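You operate a simulated robot arm through the tools that you are given. There is no shell and no other tool. Be economical: measure what you need, move in short steps, check, and stop when the job is done.

You are at the controls of a simulated robot arm. One attempt, no reset.

Task
Open the switch box door, switch the wall switch on and shut the door again. Put the orange tin on the top of the dark bench away on the island table top. Take the white spool and put it on the white board on the top of the long bench. Close the green box drawer. Shut the mill drawer. Fetch the grey pot and set it on top of the grey offcut. Put the green collar on top of the small white pulley. Any order will do. Set down upright: white spool, grey pot.
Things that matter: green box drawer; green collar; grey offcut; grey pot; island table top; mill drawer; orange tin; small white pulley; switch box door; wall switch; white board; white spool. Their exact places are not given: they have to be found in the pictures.

The check looks at the end state, three seconds after you hand in, the way a careful person would. Anything else that was tipped, shoved, dropped, spilled or broken makes it a failure.

Robot
A 7-joint arm with a fingered hand on a trunk, on a base that drives. Base frame: it is fixed to the floor where the robot stands at the start and does not move with it; the origin is under the middle of the robot, x ahead of it, y to its left, z up. Units: m, rad, N and s.
It reaches about 0.76 m from its shoulder. Its first joint turns from -1.204 to 3.002 rad. Places, roughly: green box drawer [1.6, 0.9, 0.9]; green collar (8x8x4 cm) [5.7, 1, 0.9]; grey offcut (21x8x4 cm) [6.5, 1.6, 0.2]; grey pot (6x6x6 cm) [5.3, 0.8, 0.2]; island table top [4.7, 6.1, 0.8]; mill drawer [2.3, 0.2, 0.9]; orange tin (6x6x5 cm) [0.9, -0.7, 0.9]; small white pulley (13x13x6 cm) [5.9, 0.9, 0.9]; switch box door [0.7, 0.1, 1.2]; wall switch [0.8, 0.1, 1.1]; white board [1, 1, 0.75]; white spool (7x7x9 cm) [1.2, 0.9, 0.9]. Payload 3.4 kg.
Tool frame: the origin (TCP) lies between the finger pads and is the grasp point; the fingertips stand 0.025 m ahead of it; z points along the fingers, y is the line along which they close. The gripper opens to 0.088 m. The gripper's body begins 0.029 m behind the TCP. The gripper is a hand of 5 fingers: y runs from the thumb to the fingers, the wrist lies at [-0.013, -0.097, -0.162] in the tool frame, and closing takes about 1.5 s.
Orientation is told as [roll, pitch, yaw] about the base's x, y, z axes, in that order, counted from this pose: with the fingers straight down and the wrist toward the robot, the tool's x, y and z point along [0, 1, 0], [1, 0, 0] and [0, 0, -1] of the base frame.

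Tools
- The arm moves only by the tool arm_command. Its argument "targets" is text: rows parted by semicolons, each of 7 numbers parted by spaces: the opening, from 0 (shut) to 1 (fully open), then the shift along the tool's x, y, z in units of 150 mm (1.0 is 150 mm), then the turn, a rotation vector about the tool's x, y, z in units of 45 degrees (1.0 is 45 degrees). In form: hand x y z wx wy wz; .... A call has 1 to 10 rows; each row is the pose to reach, as a shift and turn from the pose commanded when the call began, along the tool's axes at that moment. A call with a number of a shift or a turn outside -1 to 1 is refused whole. Each row takes 0.2 s and may step no farther than 0.05 m and 0.15 rad from the row before; otherwise, or with a gripper value out of range, the whole call is refused. A pose out of reach is approached as far as the arm can. The call stops where the force on the tool passes 40 N (or 10 N more than at its start, if that is more) or the arm is blocked; 0.2 s more then pass. Each finger travels about 0.153 m/s and halts on what it meets, pressing with about 29 N; the grip force reading is that of the motor and also rises with nothing between the fingers. The clock runs only during rows and for 0.2 s after the last one: add rows that repeat a pose to give the fingers time. The reply holds the time, the measured pose of the TCP, the force on the tool along the base axes, the opening and the grip force, in the units named above and with some noise, with the torque about the TCP (base axes, N m) and any sound that the robot's microphone picked up.
- Cameras (640 x 400 px; columns grow to the right, rows downward): "scene" is now at [0.1466, -0.0027, 1.5963]; the picture's right is [0.11, -0.99, -0.00], its down [-0.59, -0.07, -0.81] and it looks along [0.80, 0.09, -0.59] (base axes); focal length 282 px, centre (320, 200). "wrist" rides on the gripper at [0.059, -0.079, -0.105] in the tool frame; the picture's right is [-0.73, 0.32, -0.61], its down [-0.62, -0.68, 0.38] and it looks along [-0.29, 0.66, 0.70] (tool axes); focal length 234 px, centre (320, 200).
- grab_frame(camera): a new picture of that camera. No time passes.
- move_column(by): slides the trunk up (or, below 0, down) by that many m; the arm and the scene camera ride with it, the base frame stays. It gives what a move gives, with no picture.
- steer(legs): drives the robot by 1 to 6 legs, each [ahead, left, turn to the left] in m, m and rad, along the robot's own axes; the way and the turn of a leg run together, so that a leg with both is an arc; at most 1.5 m and 3.142 rad a leg. The arm and the cameras ride along, it lands a little off, and it stops where it bumps. It gives what a move gives.
- preshape(shape): the hand has 5 fingers and takes this shape, open, in about a second: jaw (thumb against the fingers, like two jaws); tri (thumb and two fingers); tip (a fingertip pinch); poke (one finger out to press); point (the index stretched); flat (the hand flat); cup (the hand cupped); fist (a fist). The gripper value then closes the fingers along that shape, each until it touches; the sizes above hold for jaw. It gives what a move gives, with no picture.
- head_to(pan, tilt): turns the head with the scene camera to pan (to the left, within 1.501 rad either way) and tilt (down, from -0.506 to 1.204), counted from straight ahead of the robot. It gives what a move gives.
- pixel_to_xyz(camera, pixels): for up to 12 pixels [column, row] of the newest picture of that camera ("zoom" is the newest enlarged one), the place [x, y, z] in the base frame of the surface seen there, good to about 0.002 m, but the place of the scene camera against the robot may be out by one fixed shift of up to 0.018 m in any direction. No time passes.
- zoom(camera, box): a new picture of the part [left, top, right, bottom] of that camera's present view, enlarged. No time passes.
- sign_off(): hands the job in; it is judged then, once.

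Keep the steps short. Do not move on a guess: measure, check each grasp and each placing, and mend mistakes. In all there are 131 turns and 136 pictures (those below and enlarged ones count). Leave the gripper open and the arm clear of the work at the hand-in unless told otherwise, and finish with a single line.

The tools are called after "Call:" as name(argument=value, ...) on one line, values as JSON. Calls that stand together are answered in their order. arm_command: Moves the arm, as the interface text tells. Its arguments: {"type":"object","properties":{"targets":{"type":"string"}},"required":["targets"]} The other tools are called the same way: move_column (by) slides the trunk up or down; preshape (shape) gives the hand a shape; steer (legs) drives the base; head_to (pan, tilt) turns the head that bears the scene camera; grab_frame (camera) takes a picture; pixel_to_xyz (camera, pixels) gives the place of the surface under pixels of a picture; zoom (camera, box) takes an enlarged picture of a part of a camera's view; sign_off () hands the job in.

At the start:

```text
time_s: 0.0
ee_pos: [0.4523, -0.0526, 1.4083]
tcp_rot: [0.001, -0.001, 0.002]
wrist_force: [0.1, 0.1, 0.1]
torque: [0.01, 0.02, -0.02]
grip_width: 0.0879
gripper_force: 0.1
shape: jaw
trunk travel left (down, up): [-0.85, 0.09]
robot x, y, heading: [0.0012, -0.0024, 0.001]
head pan, tilt: [0.113, 0.634]
```

scene: 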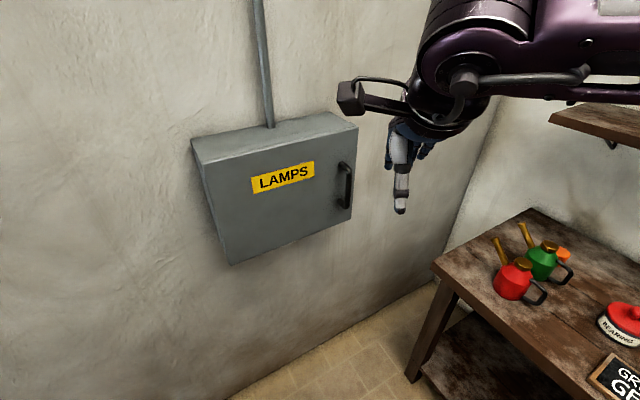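
wrist: 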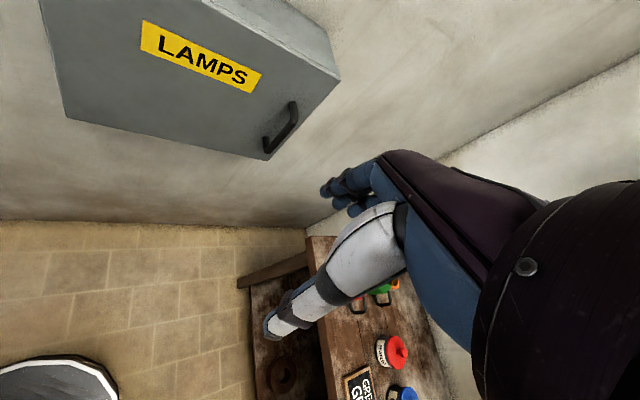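

The grey LAMPS box is ahead, with its handle at about (346,185). I'll measure points on the handle and the box.

Call:
zoom(camera="scene", box=[180, 90, 380, 270])

Call:
pixel_to_xyz(camera="scene", pixels=[[347, 168], [346, 185], [345, 203], [338, 185], [205, 170], [230, 260], [350, 130], [345, 220], [195, 140], [270, 125], [100, 200], [284, 178]])

Call:
head_to(pan=-0.9, tilt=0.6)

Call:
grab_frame(camera="scene")

Call:
head_to(pan=0.9, tilt=0.5)

Call:
grab_frame(camera="scene")

```text
2.22 times, centred on (280, 180) of scene
```

zoom: 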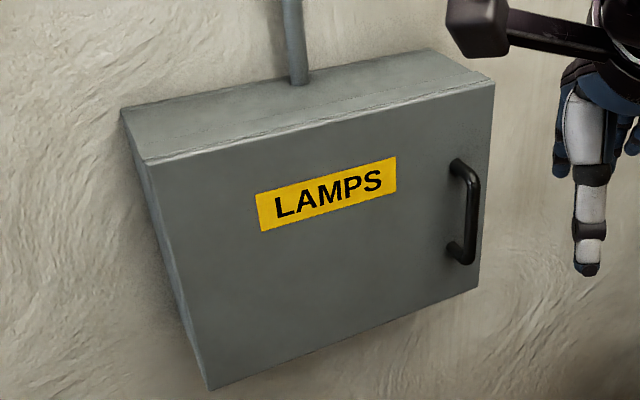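

```text
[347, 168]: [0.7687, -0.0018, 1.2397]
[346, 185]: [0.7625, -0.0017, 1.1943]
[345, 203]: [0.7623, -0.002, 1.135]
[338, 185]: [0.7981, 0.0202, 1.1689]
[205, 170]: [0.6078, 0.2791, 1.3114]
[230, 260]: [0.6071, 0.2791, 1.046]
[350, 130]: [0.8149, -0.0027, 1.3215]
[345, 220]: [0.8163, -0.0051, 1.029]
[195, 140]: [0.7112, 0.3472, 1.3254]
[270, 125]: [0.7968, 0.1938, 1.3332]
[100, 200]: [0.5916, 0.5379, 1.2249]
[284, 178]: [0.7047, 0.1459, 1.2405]
```

```text
time_s: 1.3
ee_pos: [0.4536, -0.0532, 1.4083]
tcp_rot: [-0.001, 0.001, 0.0]
wrist_force: [-0.4, 0.0, 0.1]
torque: [-0.02, 0.01, -0.03]
grip_width: 0.0879
gripper_force: 0.1
shape: jaw
trunk travel left (down, up): [-0.85, 0.09]
robot x, y, heading: [0.0012, -0.0016, 0.003]
head pan, tilt: [-0.901, 0.6]
```

```text
132 pictures are left
```

scene: 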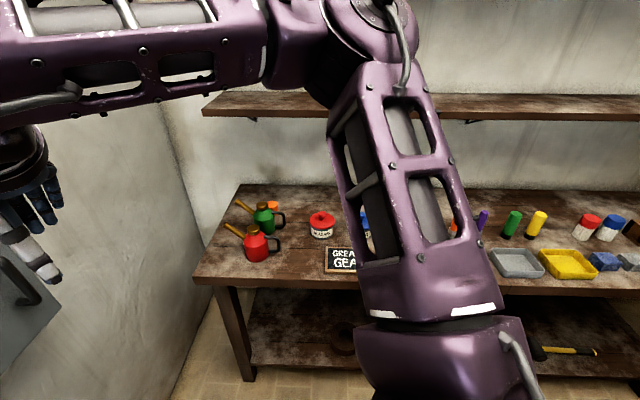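

```text
time_s: 3.1
ee_pos: [0.453, -0.0535, 1.4091]
tcp_rot: [0.001, -0.001, 0.0]
wrist_force: [0.1, 0.0, -0.6]
torque: [-0.03, 0.0, 0.0]
grip_width: 0.0878
gripper_force: 0.1
shape: jaw
trunk travel left (down, up): [-0.85, 0.09]
robot x, y, heading: [-0.0004, -0.0007, 0.005]
head pan, tilt: [0.901, 0.499]
```

```text
131 pictures are left
```

scene: 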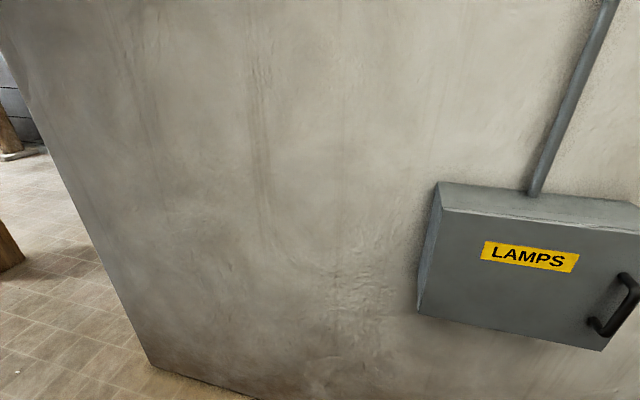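

I'll use the wrist camera to cross-check the scene camera. The handle in the wrist view is near (283,125). I'll also look at the scene head-on again.

Call:
grab_frame(camera="wrist")

Call:
pixel_to_xyz(camera="wrist", pixels=[[292, 108], [288, 125], [270, 142], [68, 114], [266, 158], [338, 75], [140, 32], [260, 80], [200, 100]])

Call:
pixel_to_xyz(camera="scene", pixels=[[485, 243], [575, 265], [628, 275], [605, 335], [421, 314]])

```text
130 pictures are left
```

wrist: 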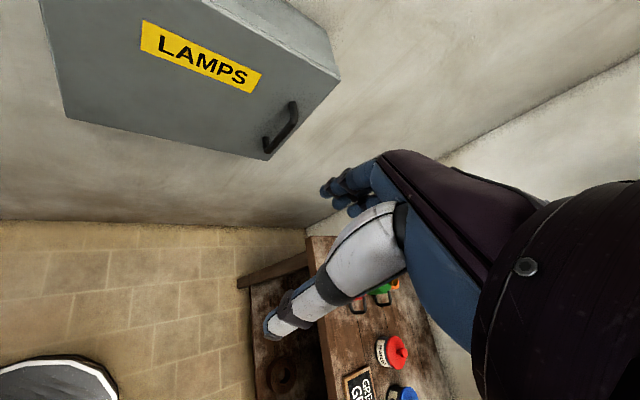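

```text
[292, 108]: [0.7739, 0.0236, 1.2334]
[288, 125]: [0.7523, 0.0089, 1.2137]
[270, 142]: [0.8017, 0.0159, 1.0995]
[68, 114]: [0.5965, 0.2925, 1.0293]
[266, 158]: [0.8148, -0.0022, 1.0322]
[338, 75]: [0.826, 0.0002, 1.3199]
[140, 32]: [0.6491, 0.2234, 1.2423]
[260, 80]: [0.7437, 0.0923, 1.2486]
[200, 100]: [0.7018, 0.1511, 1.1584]
```

```text
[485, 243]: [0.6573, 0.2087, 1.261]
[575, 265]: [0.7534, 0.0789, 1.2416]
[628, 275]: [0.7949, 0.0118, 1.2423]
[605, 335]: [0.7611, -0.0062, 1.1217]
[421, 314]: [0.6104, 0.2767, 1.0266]
```

Next I'll compare the four label corners in both cameras to get the scene camera shift.

Call:
pixel_to_xyz(camera="wrist", pixels=[[143, 20], [261, 72], [252, 93], [140, 49], [284, 127], [283, 118]])

Call:
pixel_to_xyz(camera="scene", pixels=[[486, 241], [579, 254], [573, 272], [481, 257]])

```text
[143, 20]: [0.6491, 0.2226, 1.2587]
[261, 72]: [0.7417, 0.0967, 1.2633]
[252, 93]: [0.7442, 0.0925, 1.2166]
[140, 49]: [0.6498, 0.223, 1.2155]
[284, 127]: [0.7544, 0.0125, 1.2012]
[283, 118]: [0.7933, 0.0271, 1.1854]
```

```text
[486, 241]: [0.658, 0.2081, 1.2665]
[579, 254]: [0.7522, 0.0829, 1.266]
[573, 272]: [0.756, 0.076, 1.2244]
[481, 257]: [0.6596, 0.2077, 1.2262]
```

Label corners agree to within 2–3 mm: scene minus wrist is about (+0.010, −0.0145, +0.007). That puts the true handle at about (0.753, 0.012, 1.13–1.235), with the door normal at (−0.80, −0.60). I'll swing the hand halfway towards pointing at the door, with the fingers closing sideways.

Call:
arm_command(targets="1 0 0.111 0.122 -0.077 0.153 0.077; 1 0 0.222 0.244 -0.154 0.307 0.154; 1 0 0.333 0.367 -0.232 0.460 0.232; 1 0 0.444 0.489 -0.309 0.614 0.309; 1 0 0.556 0.611 -0.386 0.767 0.386; 1 0 0.667 0.733 -0.463 0.9205 0.463; 1 0 0.667 0.733 -0.463 0.9205 0.463")

Call:
head_to(pan=0.1, tilt=0.6)

Call:
grab_frame(camera="scene")

```text
time_s: 4.7
ee_pos: [0.5528, -0.0527, 1.2988]
tcp_rot: [0.787, -0.196, -0.468]
wrist_force: [0.5, 0.4, 0.1]
torque: [0.0, -0.01, 0.0]
grip_width: 0.0878
gripper_force: 0.0
shape: jaw
trunk travel left (down, up): [-0.85, 0.09]
robot x, y, heading: [-0.0004, -0.001, 0.0]
head pan, tilt: [0.901, 0.499]
```

```text
time_s: 5.8
ee_pos: [0.5525, -0.0515, 1.2997]
tcp_rot: [0.786, -0.196, -0.466]
wrist_force: [0.6, -0.3, 0.0]
torque: [0.01, -0.01, 0.0]
grip_width: 0.0877
gripper_force: 0.0
shape: jaw
trunk travel left (down, up): [-0.85, 0.09]
robot x, y, heading: [-0.0028, -0.001, -0.0]
head pan, tilt: [0.099, 0.6]
```

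```text
129 pictures are left
```

scene: 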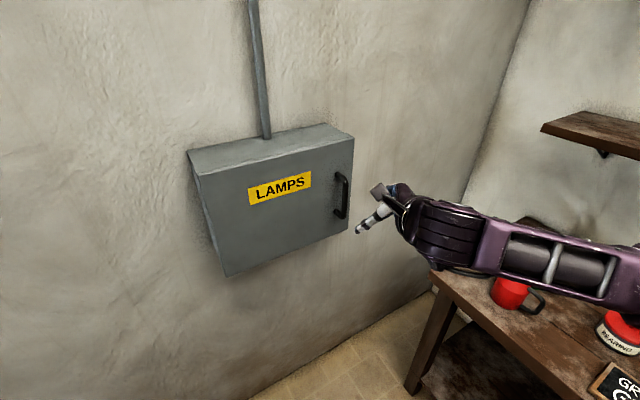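

The path is clear, so I'll do the second half of the turn and stop about 12 cm in front of the handle.

Call:
arm_command(targets="1 -0.072 0.079 0.134 -0.077 0.153 0.077; 1 -0.144 0.158 0.268 -0.154 0.307 0.154; 1 -0.216 0.237 0.402 -0.232 0.460 0.232; 1 -0.289 0.316 0.537 -0.309 0.614 0.309; 1 -0.361 0.395 0.671 -0.386 0.767 0.386; 1 -0.433 0.474 0.805 -0.463 0.9205 0.463; 1 -0.433 0.474 0.805 -0.463 0.9205 0.463")

Call:
grab_frame(camera="scene")

Call:
grab_frame(camera="wrist")

```text
time_s: 7.4
ee_pos: [0.5725, -0.0727, 1.2791]
tcp_rot: [1.009, -0.176, -0.591]
wrist_force: [-0.1, 0.2, -0.2]
torque: [-0.02, 0.0, -0.02]
grip_width: 0.088
gripper_force: 0.1
shape: jaw
out of reach, approached as far as the arm can: row 2, 3, 4, 5, 6, 7
trunk travel left (down, up): [-0.85, 0.09]
robot x, y, heading: [0.0048, -0.0001, 0.003]
head pan, tilt: [0.099, 0.6]
```

```text
128 pictures are left
```

scene: 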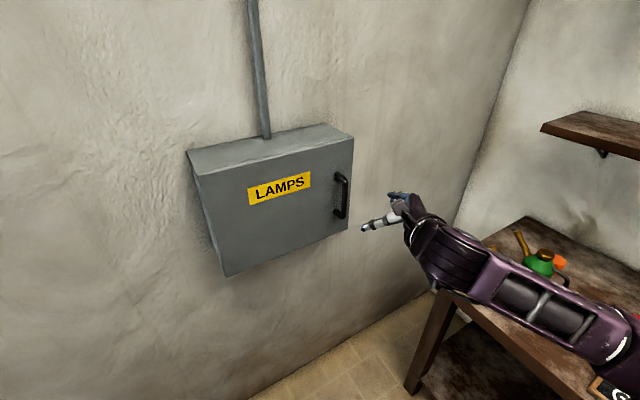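

```text
127 pictures are left
```

wrist: 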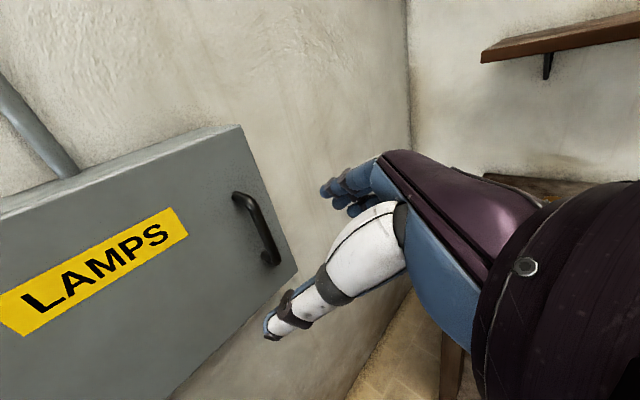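

The wrist can't reach far enough pointing straight at the door. I'll come at the handle from the right instead, with the fingers slipping behind the bar and the thumb in front. First I'll look closely at the hand.

Call:
zoom(camera="wrist", box=[250, 130, 450, 350])

Call:
zoom(camera="scene", box=[320, 150, 480, 260])

Call:
pixel_to_xyz(camera="wrist", pixels=[[324, 191], [351, 207], [358, 209], [270, 334], [270, 313], [250, 225], [237, 200], [267, 258], [258, 235], [240, 128], [296, 268]])

```text
1.82 times, centred on (350, 240) of wrist
```

zoom: 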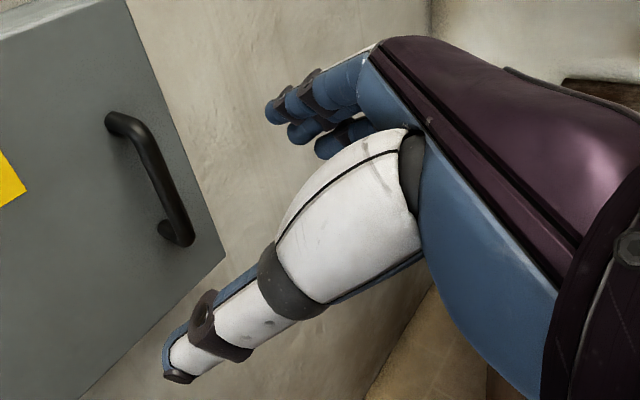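

```text
3.64 times, centred on (400, 205) of scene
```

zoom: 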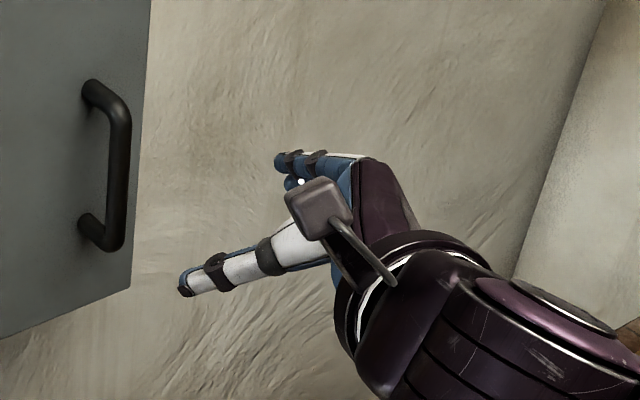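

```text
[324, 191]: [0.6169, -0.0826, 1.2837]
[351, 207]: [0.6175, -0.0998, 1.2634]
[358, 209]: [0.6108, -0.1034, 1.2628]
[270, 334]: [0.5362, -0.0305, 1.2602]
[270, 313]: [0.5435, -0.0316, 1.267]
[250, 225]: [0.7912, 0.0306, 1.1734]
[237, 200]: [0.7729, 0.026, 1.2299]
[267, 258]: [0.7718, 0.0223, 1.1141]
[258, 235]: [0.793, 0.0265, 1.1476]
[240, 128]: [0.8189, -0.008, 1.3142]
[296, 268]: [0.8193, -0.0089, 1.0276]
```

I'll take the poke shape, because a single finger can hook behind the bar, press the switch and push the door. Then I'll see where the finger sits.

Call:
preshape(shape="poke")

Call:
grab_frame(camera="wrist")

Call:
zoom(camera="scene", box=[320, 150, 480, 260])

```text
time_s: 8.3
ee_pos: [0.5731, -0.0713, 1.2776]
tcp_rot: [1.009, -0.176, -0.593]
wrist_force: [-0.1, -0.2, -0.3]
torque: [0.0, -0.01, -0.01]
grip_width: 0.0
gripper_force: 0.1
shape: poke
trunk travel left (down, up): [-0.85, 0.09]
robot x, y, heading: [-0.0029, 0.0013, 0.002]
head pan, tilt: [0.099, 0.6]
```

```text
124 pictures are left
```

wrist: 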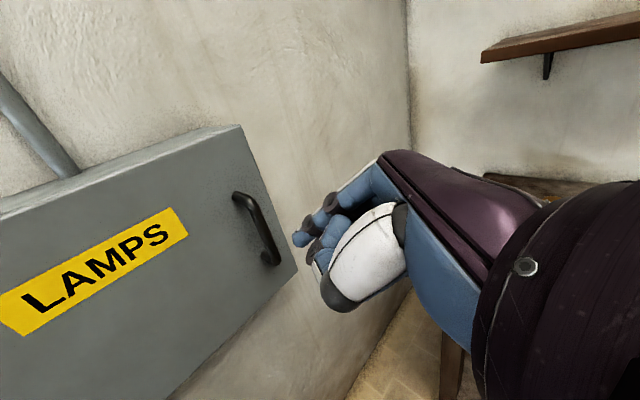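

```text
3.64 times, centred on (400, 205) of scene
```

zoom: 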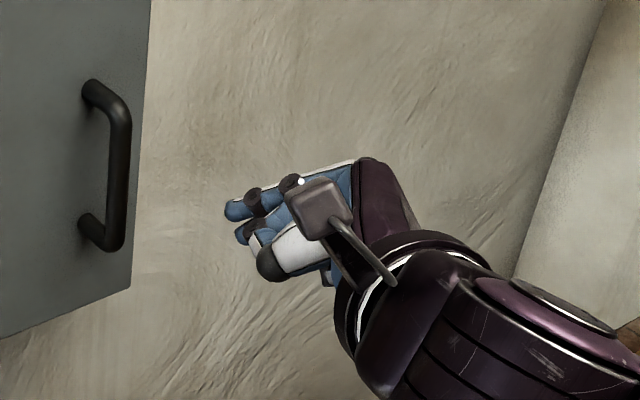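

The finger only sticks out a little in poke, so I'll compare the point shape.

Call:
preshape(shape="point")

Call:
grab_frame(camera="wrist")

Call:
zoom(camera="scene", box=[320, 150, 480, 260])

```text
time_s: 9.2
ee_pos: [0.5734, -0.0706, 1.2778]
tcp_rot: [1.008, -0.176, -0.593]
wrist_force: [-0.1, -0.1, -0.6]
torque: [0.02, 0.05, 0.0]
grip_width: 0.0
gripper_force: 0.2
shape: point
trunk travel left (down, up): [-0.85, 0.09]
robot x, y, heading: [-0.0014, -0.0009, -0.005]
head pan, tilt: [0.099, 0.6]
```

```text
122 pictures are left
```

wrist: 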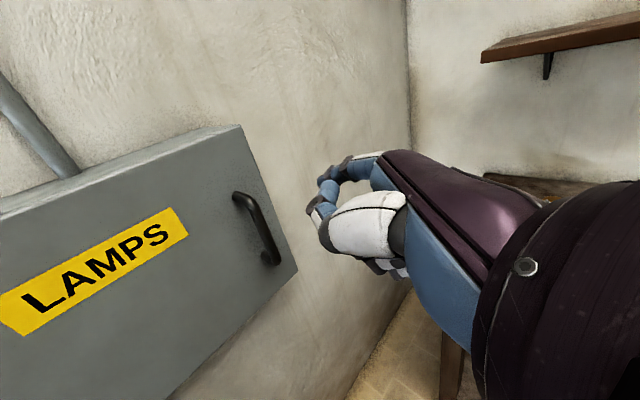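

```text
3.64 times, centred on (400, 205) of scene
```

zoom: 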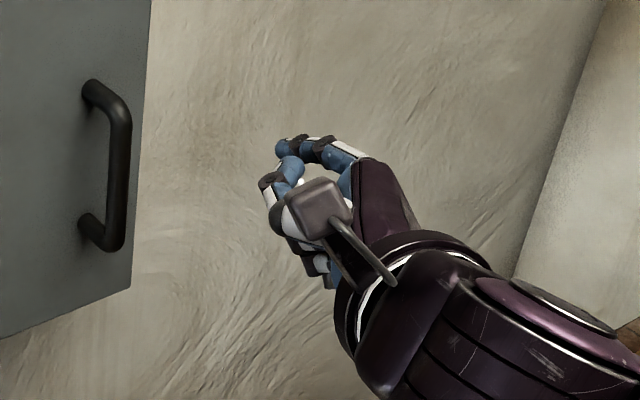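

Point doesn't help either. The tri shape (thumb and two fingers) is narrower than jaw and should fit inside the handle. I'll take it and turn the hand towards pointing left.

Call:
preshape(shape="tri")

Call:
arm_command(targets="1 -0.058 0.14 0.114 0.153 0.096 -0.017; 1 -0.116 0.28 0.228 0.307 0.192 -0.034; 1 -0.173 0.42 0.341 0.46 0.287 -0.051; 1 -0.231 0.559 0.455 0.613 0.383 -0.068; 1 -0.231 0.559 0.455 0.613 0.383 -0.068")

Call:
zoom(camera="scene", box=[270, 130, 510, 280])

```text
time_s: 10.1
ee_pos: [0.572, -0.0714, 1.2782]
tcp_rot: [1.01, -0.174, -0.595]
wrist_force: [0.4, 0.1, 0.7]
torque: [-0.02, 0.03, 0.01]
grip_width: 0.0878
gripper_force: 0.1
shape: tri
trunk travel left (down, up): [-0.85, 0.09]
robot x, y, heading: [0.002, -0.001, 0.001]
head pan, tilt: [0.099, 0.6]
```

```text
time_s: 11.3
ee_pos: [0.6704, -0.091, 1.2278]
tcp_rot: [1.27, -0.019, -0.136]
wrist_force: [-0.4, -0.3, -0.8]
torque: [0.01, -0.02, 0.03]
grip_width: 0.0877
gripper_force: 0.0
shape: tri
out of reach, approached as far as the arm can: row 4
trunk travel left (down, up): [-0.85, 0.09]
robot x, y, heading: [-0.0008, 0.0007, -0.001]
head pan, tilt: [0.099, 0.6]
```

```text
2.67 times, centred on (390, 205) of scene
```

zoom: 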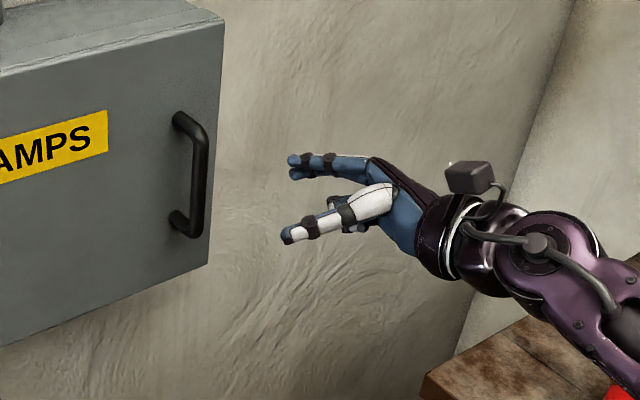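

Nearly there, but the arm is at full stretch. I'll check the distances to the bench corner at (436,262) and to the wall before driving a little closer.

Call:
pixel_to_xyz(camera="scene", pixels=[[438, 275], [300, 370], [200, 350], [410, 375], [120, 330]])

Call:
steer(legs=[[0.1, -0.03, 0]])

```text
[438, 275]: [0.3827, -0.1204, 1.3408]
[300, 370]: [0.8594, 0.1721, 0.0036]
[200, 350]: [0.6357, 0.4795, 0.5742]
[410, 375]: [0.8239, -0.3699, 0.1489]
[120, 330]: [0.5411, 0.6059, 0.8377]
```

```text
time_s: 12.5
ee_pos: [0.7689, -0.1207, 1.2278]
tcp_rot: [1.269, -0.02, -0.133]
wrist_force: [0.4, -0.5, -0.1]
torque: [0.02, -0.01, 0.01]
grip_width: 0.0877
gripper_force: 0.0
shape: tri
trunk travel left (down, up): [-0.85, 0.09]
robot x, y, heading: [0.0978, -0.0303, -0.005]
head pan, tilt: [0.099, 0.6]
```

Driving worked and the TCP is now at (0.769, −0.121, 1.228). I'll finish the turn and stop about 10 cm right of the handle with the fingers half open.

Call:
arm_command(targets="0.9 -0.049 0.02 0.087 0.153 0.096 -0.017; 0.8 -0.097 0.04 0.174 0.307 0.192 -0.034; 0.7 -0.146 0.06 0.26 0.46 0.287 -0.051; 0.65 -0.194 0.078 0.347 0.615 0.381 -0.068; 0.65 -0.194 0.078 0.347 0.615 0.381 -0.068")

Call:
grab_frame(camera="scene")

Call:
grab_frame(camera="wrist")

```text
time_s: 13.7
ee_pos: [0.7294, -0.081, 1.2216]
tcp_rot: [1.57, 0.002, 0.352]
wrist_force: [-0.3, -0.5, 0.8]
torque: [0.01, 0.03, 0.0]
grip_width: 0.0572
gripper_force: 0.1
shape: tri
out of reach, approached as far as the arm can: row 2, 3, 4, 5
trunk travel left (down, up): [-0.85, 0.09]
robot x, y, heading: [0.1026, -0.0257, 0.004]
head pan, tilt: [0.099, 0.6]
```

```text
119 pictures are left
```

scene: 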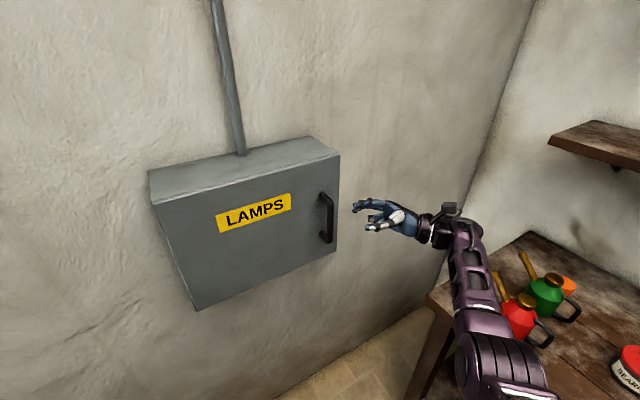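

```text
118 pictures are left
```

wrist: 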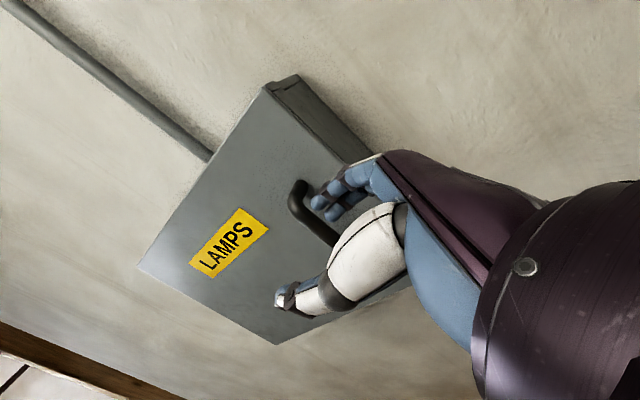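

The orientation is right but the position fell 6 cm short. I'll pull the arm back 4 cm for slack, lower the trunk and drive the base 10 cm ahead.

Call:
arm_command(targets="0.65 0 -0.25 0.091 0 0 0; 0.65 0 -0.25 0.091 0 0 0")

Call:
move_column(by=-0.037)

Call:
steer(legs=[[0.098, 0, 0]])

Call:
zoom(camera="scene", box=[200, 120, 520, 340])

Call:
grab_frame(camera="wrist")

```text
time_s: 14.3
ee_pos: [0.6902, -0.0803, 1.2215]
tcp_rot: [1.57, 0.002, 0.351]
wrist_force: [-0.9, 0.3, -0.5]
torque: [-0.05, 0.01, 0.0]
grip_width: 0.0572
gripper_force: 0.1
shape: tri
trunk travel left (down, up): [-0.85, 0.09]
robot x, y, heading: [0.0994, -0.0295, 0.007]
head pan, tilt: [0.099, 0.6]
```

```text
time_s: 15.1
ee_pos: [0.6895, -0.0819, 1.186]
tcp_rot: [1.571, -0.001, 0.351]
wrist_force: [0.3, -0.6, -0.1]
torque: [-0.01, -0.01, 0.01]
grip_width: 0.0574
gripper_force: 0.1
shape: tri
trunk travel left (down, up): [-0.813, 0.127]
robot x, y, heading: [0.0991, -0.0309, -0.001]
head pan, tilt: [0.099, 0.6]
```

```text
time_s: 16.2
ee_pos: [0.7867, -0.0799, 1.1853]
tcp_rot: [1.571, -0.001, 0.35]
wrist_force: [0.4, -0.3, 1.3]
torque: [0.0, 0.02, -0.02]
grip_width: 0.0572
gripper_force: 0.0
shape: tri
trunk travel left (down, up): [-0.813, 0.127]
robot x, y, heading: [0.1949, -0.0296, 0.005]
head pan, tilt: [0.099, 0.6]
```

```text
1.82 times, centred on (360, 230) of scene
```

zoom: 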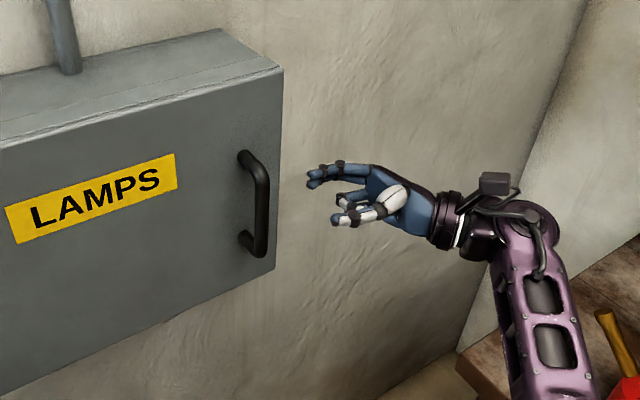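

```text
116 pictures are left
```

wrist: 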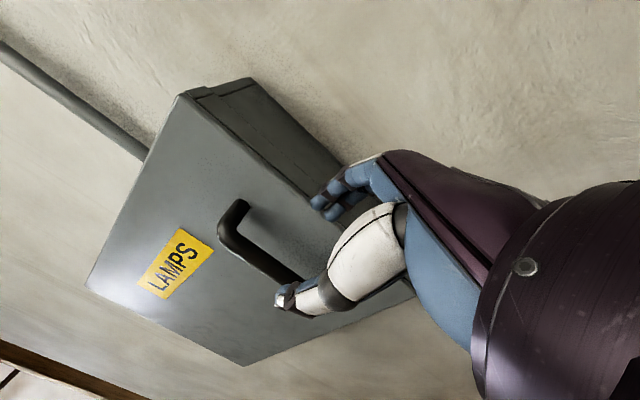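

I'll re-measure the handle with the wrist camera up close, on the bar from (225,215) to (295,280).

Call:
zoom(camera="wrist", box=[190, 170, 390, 330])

Call:
pixel_to_xyz(camera="wrist", pixels=[[228, 235], [242, 252], [262, 264], [280, 274], [232, 208], [290, 230], [270, 225], [335, 240], [322, 203], [333, 214], [285, 297]])

```text
2.50 times, centred on (290, 250) of wrist
```

zoom: 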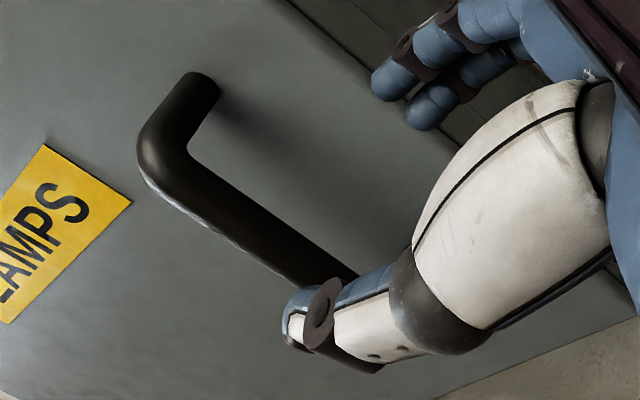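

```text
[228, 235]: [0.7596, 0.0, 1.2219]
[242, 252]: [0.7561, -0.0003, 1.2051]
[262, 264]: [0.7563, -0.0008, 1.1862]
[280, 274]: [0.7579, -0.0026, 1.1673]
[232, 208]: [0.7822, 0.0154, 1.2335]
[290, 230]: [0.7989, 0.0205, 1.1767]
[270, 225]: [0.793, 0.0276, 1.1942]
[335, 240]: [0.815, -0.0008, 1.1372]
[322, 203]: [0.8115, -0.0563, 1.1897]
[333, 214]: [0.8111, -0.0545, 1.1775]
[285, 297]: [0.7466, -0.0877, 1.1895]
```

Bar centre is about (0.758, 0.010) with a 39 mm gap to the door. I'll narrow the fingers to 4 cm and slide in 86 mm along the finger direction.

Call:
arm_command(targets="0.45 0 0 0 0 0 0; 0.45 0 0.01 0.19 0 0 0; 0.45 0 0.02 0.38 0 0 0; 0.45 0 0.027 0.575 0 0 0; 0.45 0 0.027 0.575 0 0 0")

Call:
grab_frame(camera="wrist")

Call:
zoom(camera="scene", box=[200, 120, 520, 340])

```text
time_s: 17.4
ee_pos: [0.7579, -0.0024, 1.1847]
tcp_rot: [1.574, -0.001, 0.35]
wrist_force: [-5.0, -8.3, -0.3]
torque: [-0.08, 0.09, -0.34]
grip_width: 0.0379
gripper_force: 0.1
shape: tri
trunk travel left (down, up): [-0.813, 0.127]
robot x, y, heading: [0.1981, -0.0325, 0.001]
head pan, tilt: [0.099, 0.6]
```

```text
114 pictures are left
```

wrist: 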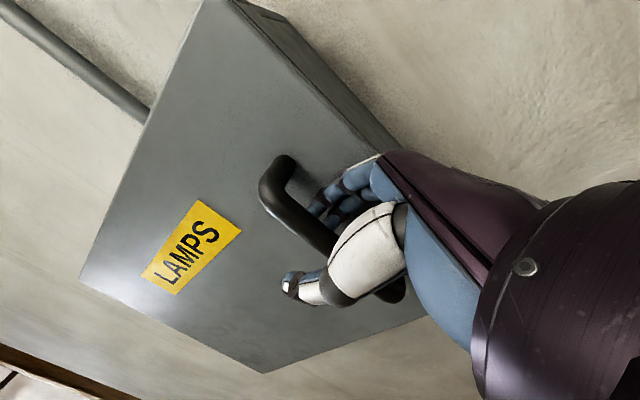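

```text
1.82 times, centred on (360, 230) of scene
```

zoom: 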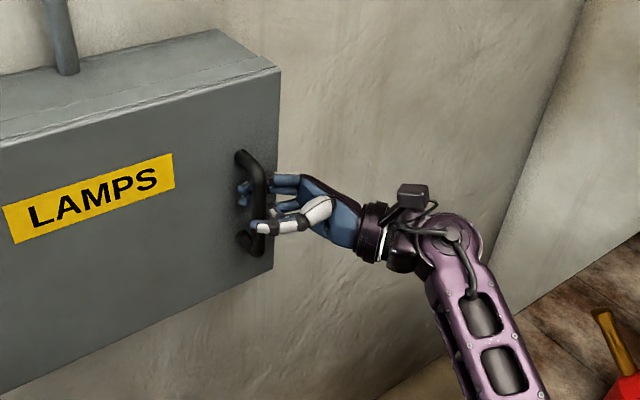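

The fingers are behind the bar with a light touch. I'll close the grip on the bar.

Call:
arm_command(targets="0 0 0 0 0 0 0; 0 0 0 0 0 0 0; 0 0 0 0 0 0 0; 0 0 0 0 0 0 0")

Call:
arm_command(targets="0 0 -0.133 -0.011 -0.076 0 0; 0 0 -0.267 -0.022 -0.153 0 0; 0 0 -0.4 -0.019 -0.229 0 0; 0 0 -0.534 -0.012 -0.306 0 0; 0 0 -0.534 -0.012 -0.306 0 0")

Call:
grab_frame(camera="scene")

```text
time_s: 18.4
ee_pos: [0.7581, 0.0026, 1.186]
tcp_rot: [1.569, 0.0, 0.353]
wrist_force: [-9.5, 1.9, -1.9]
torque: [-0.02, 0.13, 0.04]
grip_width: 0.0039
gripper_force: 29.3
shape: tri
trunk travel left (down, up): [-0.813, 0.127]
robot x, y, heading: [0.2014, -0.0305, 0.002]
head pan, tilt: [0.099, 0.6]
```

```text
time_s: 19.6
ee_pos: [0.6847, -0.0181, 1.1864]
tcp_rot: [1.562, 0.002, 0.114]
wrist_force: [-4.8, 23.3, -3.8]
torque: [-0.05, 0.16, 0.1]
grip_width: 0.0037
gripper_force: 28.9
shape: tri
trunk travel left (down, up): [-0.813, 0.127]
robot x, y, heading: [0.2004, -0.0298, 0.005]
head pan, tilt: [0.099, 0.6]
```

```text
112 pictures are left
```

scene: 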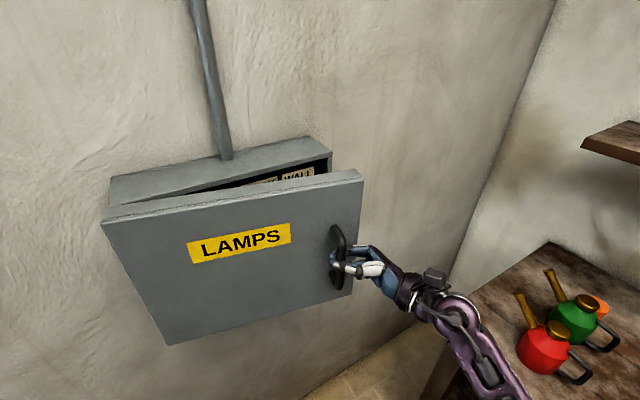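

The door is opening but the path pulls slightly outwards (23 N sideways), so I'll continue the arc with a bit of correction toward the hinge.

Call:
arm_command(targets="0 0 -0.128 0.03 -0.076 0 0; 0 0 -0.257 0.04 -0.153 0 0; 0 0 -0.386 0.055 -0.229 0 0; 0 0 -0.514 0.075 -0.306 0 0; 0 0 -0.642 0.09 -0.382 0 0; 0 0 -0.768 0.11 -0.458 0 0; 0 0 -0.768 0.11 -0.458 0 0")

Call:
grab_frame(camera="scene")

```text
time_s: 21.2
ee_pos: [0.573, -0.0193, 1.1847]
tcp_rot: [1.572, -0.005, -0.248]
wrist_force: [1.3, 8.3, 12.0]
torque: [0.13, 0.04, 0.07]
grip_width: 0.0037
gripper_force: 28.2
shape: tri
out of reach, approached as far as the arm can: row 6, 7
trunk travel left (down, up): [-0.813, 0.127]
robot x, y, heading: [0.198, -0.0299, 0.0]
head pan, tilt: [0.099, 0.6]
```

```text
111 pictures are left
```

scene: 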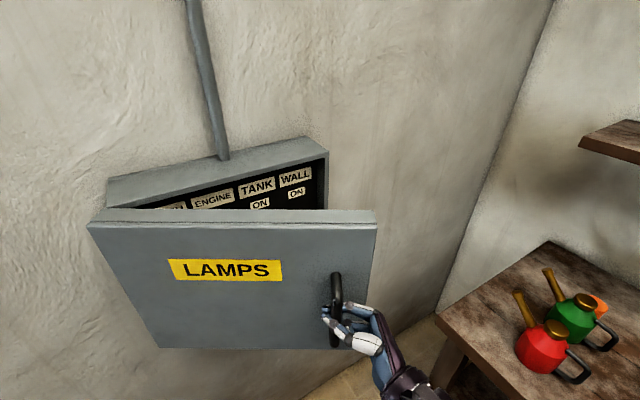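

The four switches show and WALL is the rightmost. The arm is at its limit here, so I'll keep hold and back the base off along the door's arc.

Call:
steer(legs=[[-0.07, 0.007, -0.05], [-0.07, 0.032, -0.05]])

Call:
grab_frame(camera="scene")

```text
time_s: 22.1
ee_pos: [0.5347, -0.0132, 1.1844]
tcp_rot: [1.574, -0.004, -0.255]
wrist_force: [5.6, 22.9, -7.5]
torque: [-0.01, 0.2, 0.01]
grip_width: 0.003
gripper_force: 28.7
shape: tri
trunk travel left (down, up): [-0.813, 0.127]
robot x, y, heading: [0.1632, -0.0207, -0.015]
head pan, tilt: [0.099, 0.6]
stopped in leg 1: the force on the tool passed its limit at 45 N (the readings are from after the stop); the commanded pose is now the measured one
```

```text
110 pictures are left
```

scene: 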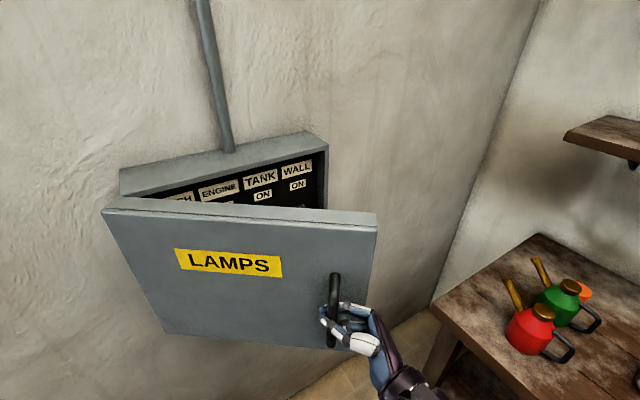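

The turn pulled the hand sideways, so I'll keep backing off without turning.

Call:
steer(legs=[[-0.05, 0.024, 0], [-0.06, 0.034, 0]])

Call:
grab_frame(camera="scene")

```text
time_s: 23.7
ee_pos: [0.43, 0.0393, 1.1863]
tcp_rot: [1.582, -0.005, -0.261]
wrist_force: [2.6, 3.1, -6.9]
torque: [0.06, 0.18, -0.04]
grip_width: 0.004
gripper_force: 29.2
shape: tri
trunk travel left (down, up): [-0.813, 0.127]
robot x, y, heading: [0.0549, 0.0337, -0.026]
head pan, tilt: [0.099, 0.6]
```

```text
109 pictures are left
```

scene: 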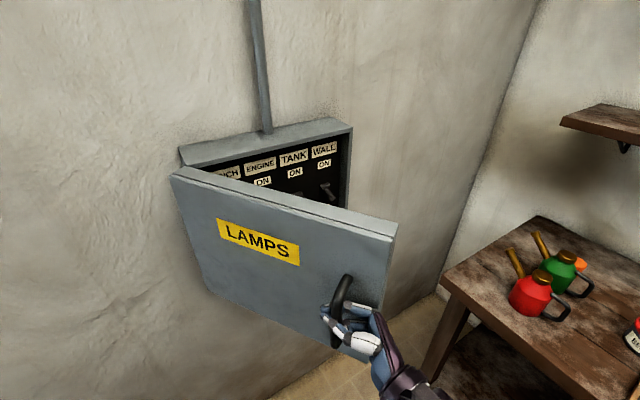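

Works well, and the wall switch shows at (327,190). I'll open a little more along the same arc.

Call:
steer(legs=[[-0.05, 0.037, 0], [-0.04, 0.042, 0]])

Call:
grab_frame(camera="scene")

Call:
zoom(camera="scene", box=[200, 110, 400, 250])

```text
time_s: 25.2
ee_pos: [0.3413, 0.1152, 1.1854]
tcp_rot: [1.583, -0.003, -0.261]
wrist_force: [-4.5, -11.2, -14.6]
torque: [-0.3, 0.94, -2.44]
grip_width: 0.0046
gripper_force: 29.3
shape: tri
trunk travel left (down, up): [-0.813, 0.127]
robot x, y, heading: [-0.032, 0.1178, -0.018]
head pan, tilt: [0.099, 0.6]
```

```text
108 pictures are left
```

scene: 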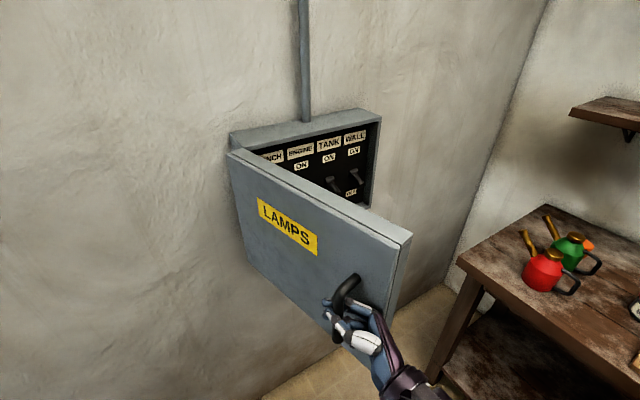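

```text
2.86 times, centred on (300, 180) of scene
```

zoom: 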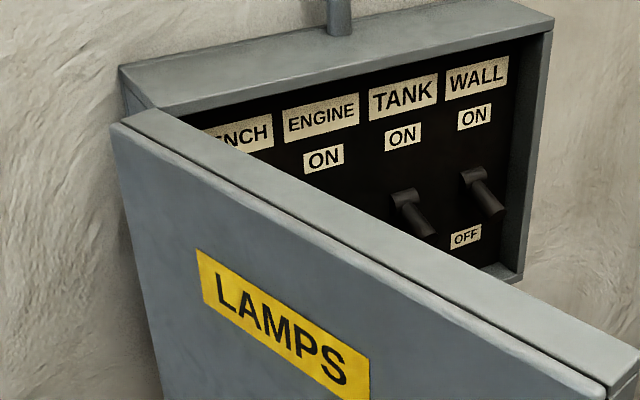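

The WALL lever points down, with ON above it. I'll measure the lever and release the handle.

Call:
pixel_to_xyz(camera="zoom", pixels=[[468, 178], [484, 195], [500, 211], [474, 118], [466, 237], [532, 170], [420, 240], [402, 200], [425, 230], [620, 385], [170, 110]])

Call:
arm_command(targets="0.5 0 0 0 0 0 0; 0.5 0 0 0 0 0 0; 0.5 0 0 0 0 0 0; 0.5 0 0 -0.2 0 0 0; 0.5 0 0 -0.4 0 0 0; 0.5 0 0 -0.6 0 0 0; 0.5 0 0 -0.6 0 0 0")

Call:
grab_frame(camera="scene")

```text
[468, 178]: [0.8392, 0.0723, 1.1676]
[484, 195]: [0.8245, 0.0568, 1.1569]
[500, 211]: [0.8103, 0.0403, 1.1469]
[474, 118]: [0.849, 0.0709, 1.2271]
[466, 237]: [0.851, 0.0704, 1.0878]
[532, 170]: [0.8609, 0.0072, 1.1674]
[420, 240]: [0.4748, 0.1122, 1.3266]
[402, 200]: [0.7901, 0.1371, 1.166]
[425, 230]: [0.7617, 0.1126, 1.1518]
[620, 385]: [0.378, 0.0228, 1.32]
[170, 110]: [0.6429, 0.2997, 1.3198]
```

```text
time_s: 26.8
ee_pos: [0.3288, 0.0309, 1.1761]
tcp_rot: [1.58, -0.004, -0.26]
wrist_force: [0.4, -0.7, 0.4]
torque: [0.0, 0.03, 0.01]
grip_width: 0.0438
gripper_force: 0.1
shape: tri
out of reach, approached as far as the arm can: row 4, 5, 6, 7
trunk travel left (down, up): [-0.813, 0.127]
robot x, y, heading: [-0.0303, 0.1147, -0.018]
head pan, tilt: [0.099, 0.6]
```

```text
106 pictures are left
```

scene: 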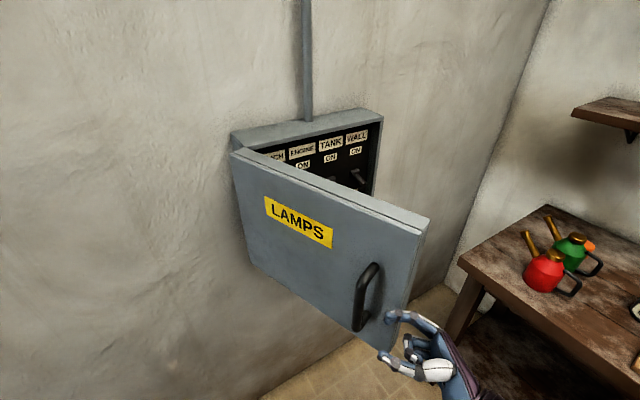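

The lever pivot is near (0.829, 0.087, 1.161) and its tip near (0.80, 0.055, 1.14). I'll move the base to the right of the open door so the hand can point straight into the box. First I'll measure the bench edge to drive safely.

Call:
pixel_to_xyz(camera="scene", pixels=[[459, 262], [550, 330], [620, 385], [430, 350], [545, 210], [640, 399]])

Call:
steer(legs=[[0, -0.25, 0]])

Call:
grab_frame(camera="scene")

```text
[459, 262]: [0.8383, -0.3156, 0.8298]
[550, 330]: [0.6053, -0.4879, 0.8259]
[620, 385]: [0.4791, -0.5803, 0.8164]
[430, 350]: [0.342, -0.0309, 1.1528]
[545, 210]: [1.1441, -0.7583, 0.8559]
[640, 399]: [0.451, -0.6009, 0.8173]
```

```text
time_s: 28.6
ee_pos: [0.3236, -0.2173, 1.1755]
tcp_rot: [1.583, -0.002, -0.258]
wrist_force: [0.0, 0.2, -1.6]
torque: [0.0, 0.0, -0.01]
grip_width: 0.0439
gripper_force: 0.1
shape: tri
trunk travel left (down, up): [-0.813, 0.127]
robot x, y, heading: [-0.0331, -0.1377, -0.015]
head pan, tilt: [0.099, 0.6]
```

```text
105 pictures are left
```

scene: 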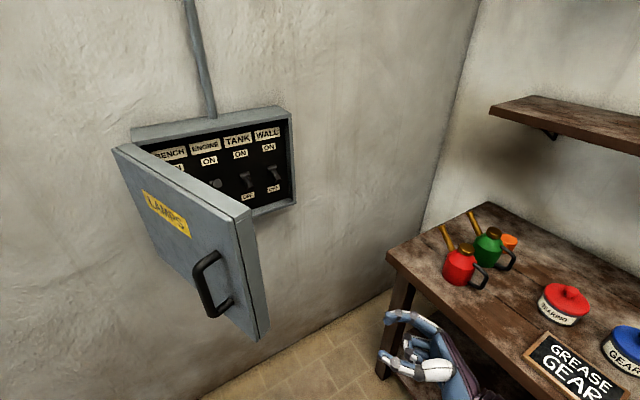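

Bench edge runs parallel to the wall normal, so the room is turned by 0.64 rad. I'll go ahead and right a bit, then turn left to face the box squarely.

Call:
steer(legs=[[0.15, -0.12, 0], [0, 0, 0.65]])

Call:
head_to(pan=0.1, tilt=0.6)

Call:
grab_frame(camera="scene")

```text
time_s: 32.0
ee_pos: [0.4492, -0.1033, 1.1746]
tcp_rot: [1.582, -0.004, 0.4]
wrist_force: [0.2, 0.3, 0.6]
torque: [0.03, 0.01, -0.02]
grip_width: 0.0439
gripper_force: 0.2
shape: tri
trunk travel left (down, up): [-0.813, 0.127]
robot x, y, heading: [0.1102, -0.2535, 0.644]
head pan, tilt: [0.099, 0.6]
```

```text
time_s: 32.6
ee_pos: [0.4492, -0.1018, 1.1745]
tcp_rot: [1.58, -0.004, 0.401]
wrist_force: [0.4, -0.7, -0.3]
torque: [-0.01, 0.01, 0.03]
grip_width: 0.0441
gripper_force: 0.1
shape: tri
trunk travel left (down, up): [-0.813, 0.127]
robot x, y, heading: [0.1107, -0.2506, 0.638]
head pan, tilt: [0.099, 0.6]
```

```text
104 pictures are left
```

scene: 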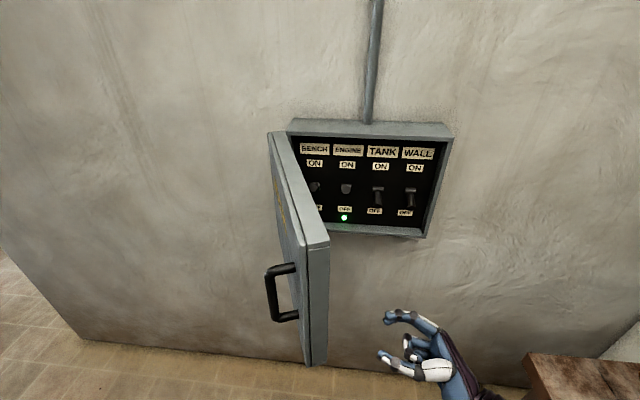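

The panel is nicely in view, with the WALL lever at (410,197) pointing down. Next I'll turn the hand to point at the panel with its finger side up: first half, while moving forward.

Call:
arm_command(targets="0.3 0 0.075 -0.007 -0.094 -0.094 -0.119; 0.2 0 0.15 -0.013 -0.188 -0.188 -0.239; 0.1 0 0.225 -0.02 -0.282 -0.282 -0.358; 0 0 0.3 -0.026 -0.375 -0.375 -0.477; 0 0 0.375 -0.032 -0.469 -0.469 -0.596; 0 0 0.45 -0.04 -0.563 -0.563 -0.716; 0 0 0.52 -0.045 -0.657 -0.657 -0.835; 0 0 0.52 -0.045 -0.657 -0.657 -0.835")

Call:
grab_frame(camera="scene")

Call:
zoom(camera="scene", box=[280, 120, 460, 240])

Call:
pixel_to_xyz(camera="zoom", pixels=[[465, 250], [463, 270], [463, 290], [350, 255], [545, 385], [610, 60]])

```text
time_s: 34.4
ee_pos: [0.5228, -0.0794, 1.1754]
tcp_rot: [1.193, -0.748, -0.003]
wrist_force: [0.3, 0.4, -0.2]
torque: [0.02, -0.02, 0.03]
grip_width: 0.0
gripper_force: 29.1
shape: tri
trunk travel left (down, up): [-0.813, 0.127]
robot x, y, heading: [0.1125, -0.2559, 0.643]
head pan, tilt: [0.099, 0.6]
```

```text
103 pictures are left
```

scene: 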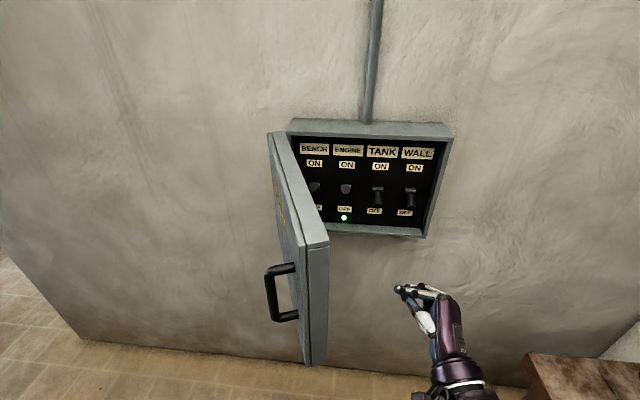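

```text
3.33 times, centred on (370, 180) of scene
```

zoom: 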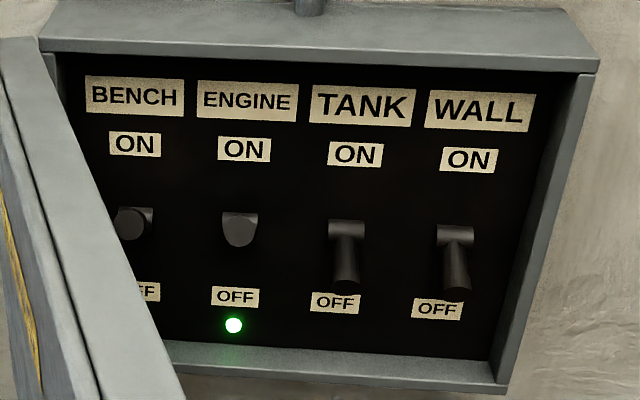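

```text
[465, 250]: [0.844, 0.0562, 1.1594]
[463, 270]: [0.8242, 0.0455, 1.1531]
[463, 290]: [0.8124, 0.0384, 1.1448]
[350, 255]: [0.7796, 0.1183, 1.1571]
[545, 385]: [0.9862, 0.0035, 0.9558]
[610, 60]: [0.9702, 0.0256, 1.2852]
```

Half the turn is done. The lever tip is at about (0.801, 0.054, 1.138). I'll finish the turn and stop in front of the box, below lever height.

Call:
arm_command(targets="0 -0.13 0.037 0.081 -0.094 -0.094 -0.119; 0 -0.26 0.073 0.163 -0.188 -0.188 -0.239; 0 -0.39 0.11 0.244 -0.282 -0.282 -0.358; 0 -0.52 0.147 0.325 -0.375 -0.375 -0.477; 0 -0.65 0.184 0.406 -0.469 -0.469 -0.596; 0 -0.78 0.22 0.488 -0.563 -0.563 -0.716; 0 -0.911 0.257 0.569 -0.657 -0.657 -0.835; 0 -0.911 0.257 0.569 -0.657 -0.657 -0.835")

Call:
grab_frame(camera="scene")

Call:
grab_frame(camera="wrist")

```text
time_s: 36.2
ee_pos: [0.7351, -0.1146, 1.07]
tcp_rot: [1.919, -1.532, -1.227]
wrist_force: [-0.1, 0.4, 0.3]
torque: [0.0, -0.02, -0.03]
grip_width: 0.0
gripper_force: 28.7
shape: tri
out of reach, approached as far as the arm can: row 5, 6, 7, 8
trunk travel left (down, up): [-0.813, 0.127]
robot x, y, heading: [0.1146, -0.2546, 0.645]
head pan, tilt: [0.099, 0.6]
```

```text
101 pictures are left
```

scene: 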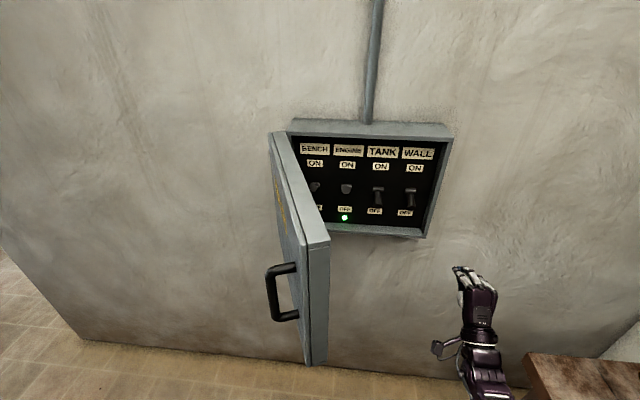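

```text
100 pictures are left
```

wrist: 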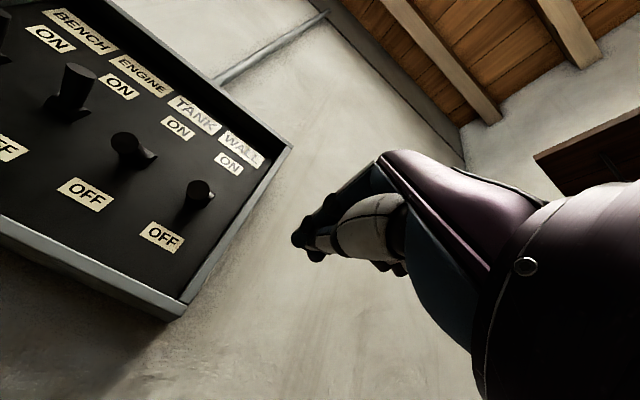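

The orientation is right, and the wrist camera sees the WALL lever end at (199,192). I'll measure it there.

Call:
pixel_to_xyz(camera="wrist", pixels=[[198, 190], [190, 205], [128, 145], [163, 235], [178, 300], [185, 318], [290, 148], [292, 238], [320, 215], [312, 252]])

Call:
zoom(camera="wrist", box=[140, 130, 420, 320])

```text
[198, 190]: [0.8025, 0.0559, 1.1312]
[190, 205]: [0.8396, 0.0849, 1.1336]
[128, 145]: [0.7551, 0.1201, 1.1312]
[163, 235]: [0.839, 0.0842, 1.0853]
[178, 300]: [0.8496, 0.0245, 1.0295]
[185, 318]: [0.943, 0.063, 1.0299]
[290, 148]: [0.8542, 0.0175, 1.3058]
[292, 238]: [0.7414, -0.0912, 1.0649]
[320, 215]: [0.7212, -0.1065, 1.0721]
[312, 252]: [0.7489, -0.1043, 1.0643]
```

```text
2.11 times, centred on (280, 225) of wrist
```

zoom: 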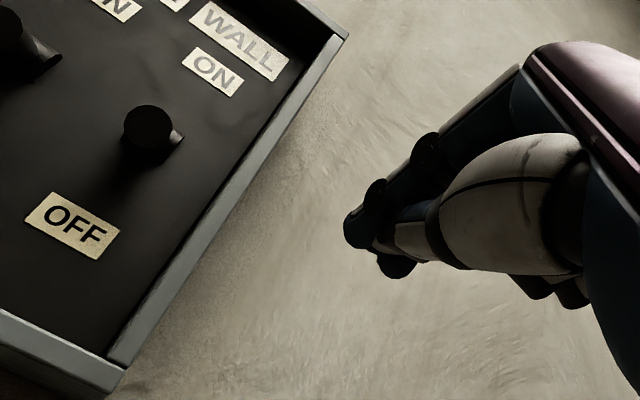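

Lever tip confirmed at (0.8025, 0.056, 1.131). I'll slide the hand 9.5 cm left to line up under the lever, still outside the box.

Call:
arm_command(targets="0 0.16 0.025 0 0 0 0; 0 0.32 0.05 0 0 0 0; 0 0.48 0.075 0 0 0 0; 0 0.62 0.09 0 0 0 0; 0 0.62 0.09 0 0 0 0")

```text
time_s: 37.4
ee_pos: [0.7298, -0.0857, 1.0753]
tcp_rot: [1.83, -1.511, -1.095]
wrist_force: [-0.1, -0.3, 0.0]
torque: [-0.04, 0.0, 0.0]
grip_width: 0.0002
gripper_force: 29.0
shape: tri
out of reach, approached as far as the arm can: row 1, 2, 3, 4, 5
trunk travel left (down, up): [-0.813, 0.127]
robot x, y, heading: [0.1094, -0.2519, 0.638]
head pan, tilt: [0.099, 0.6]
```

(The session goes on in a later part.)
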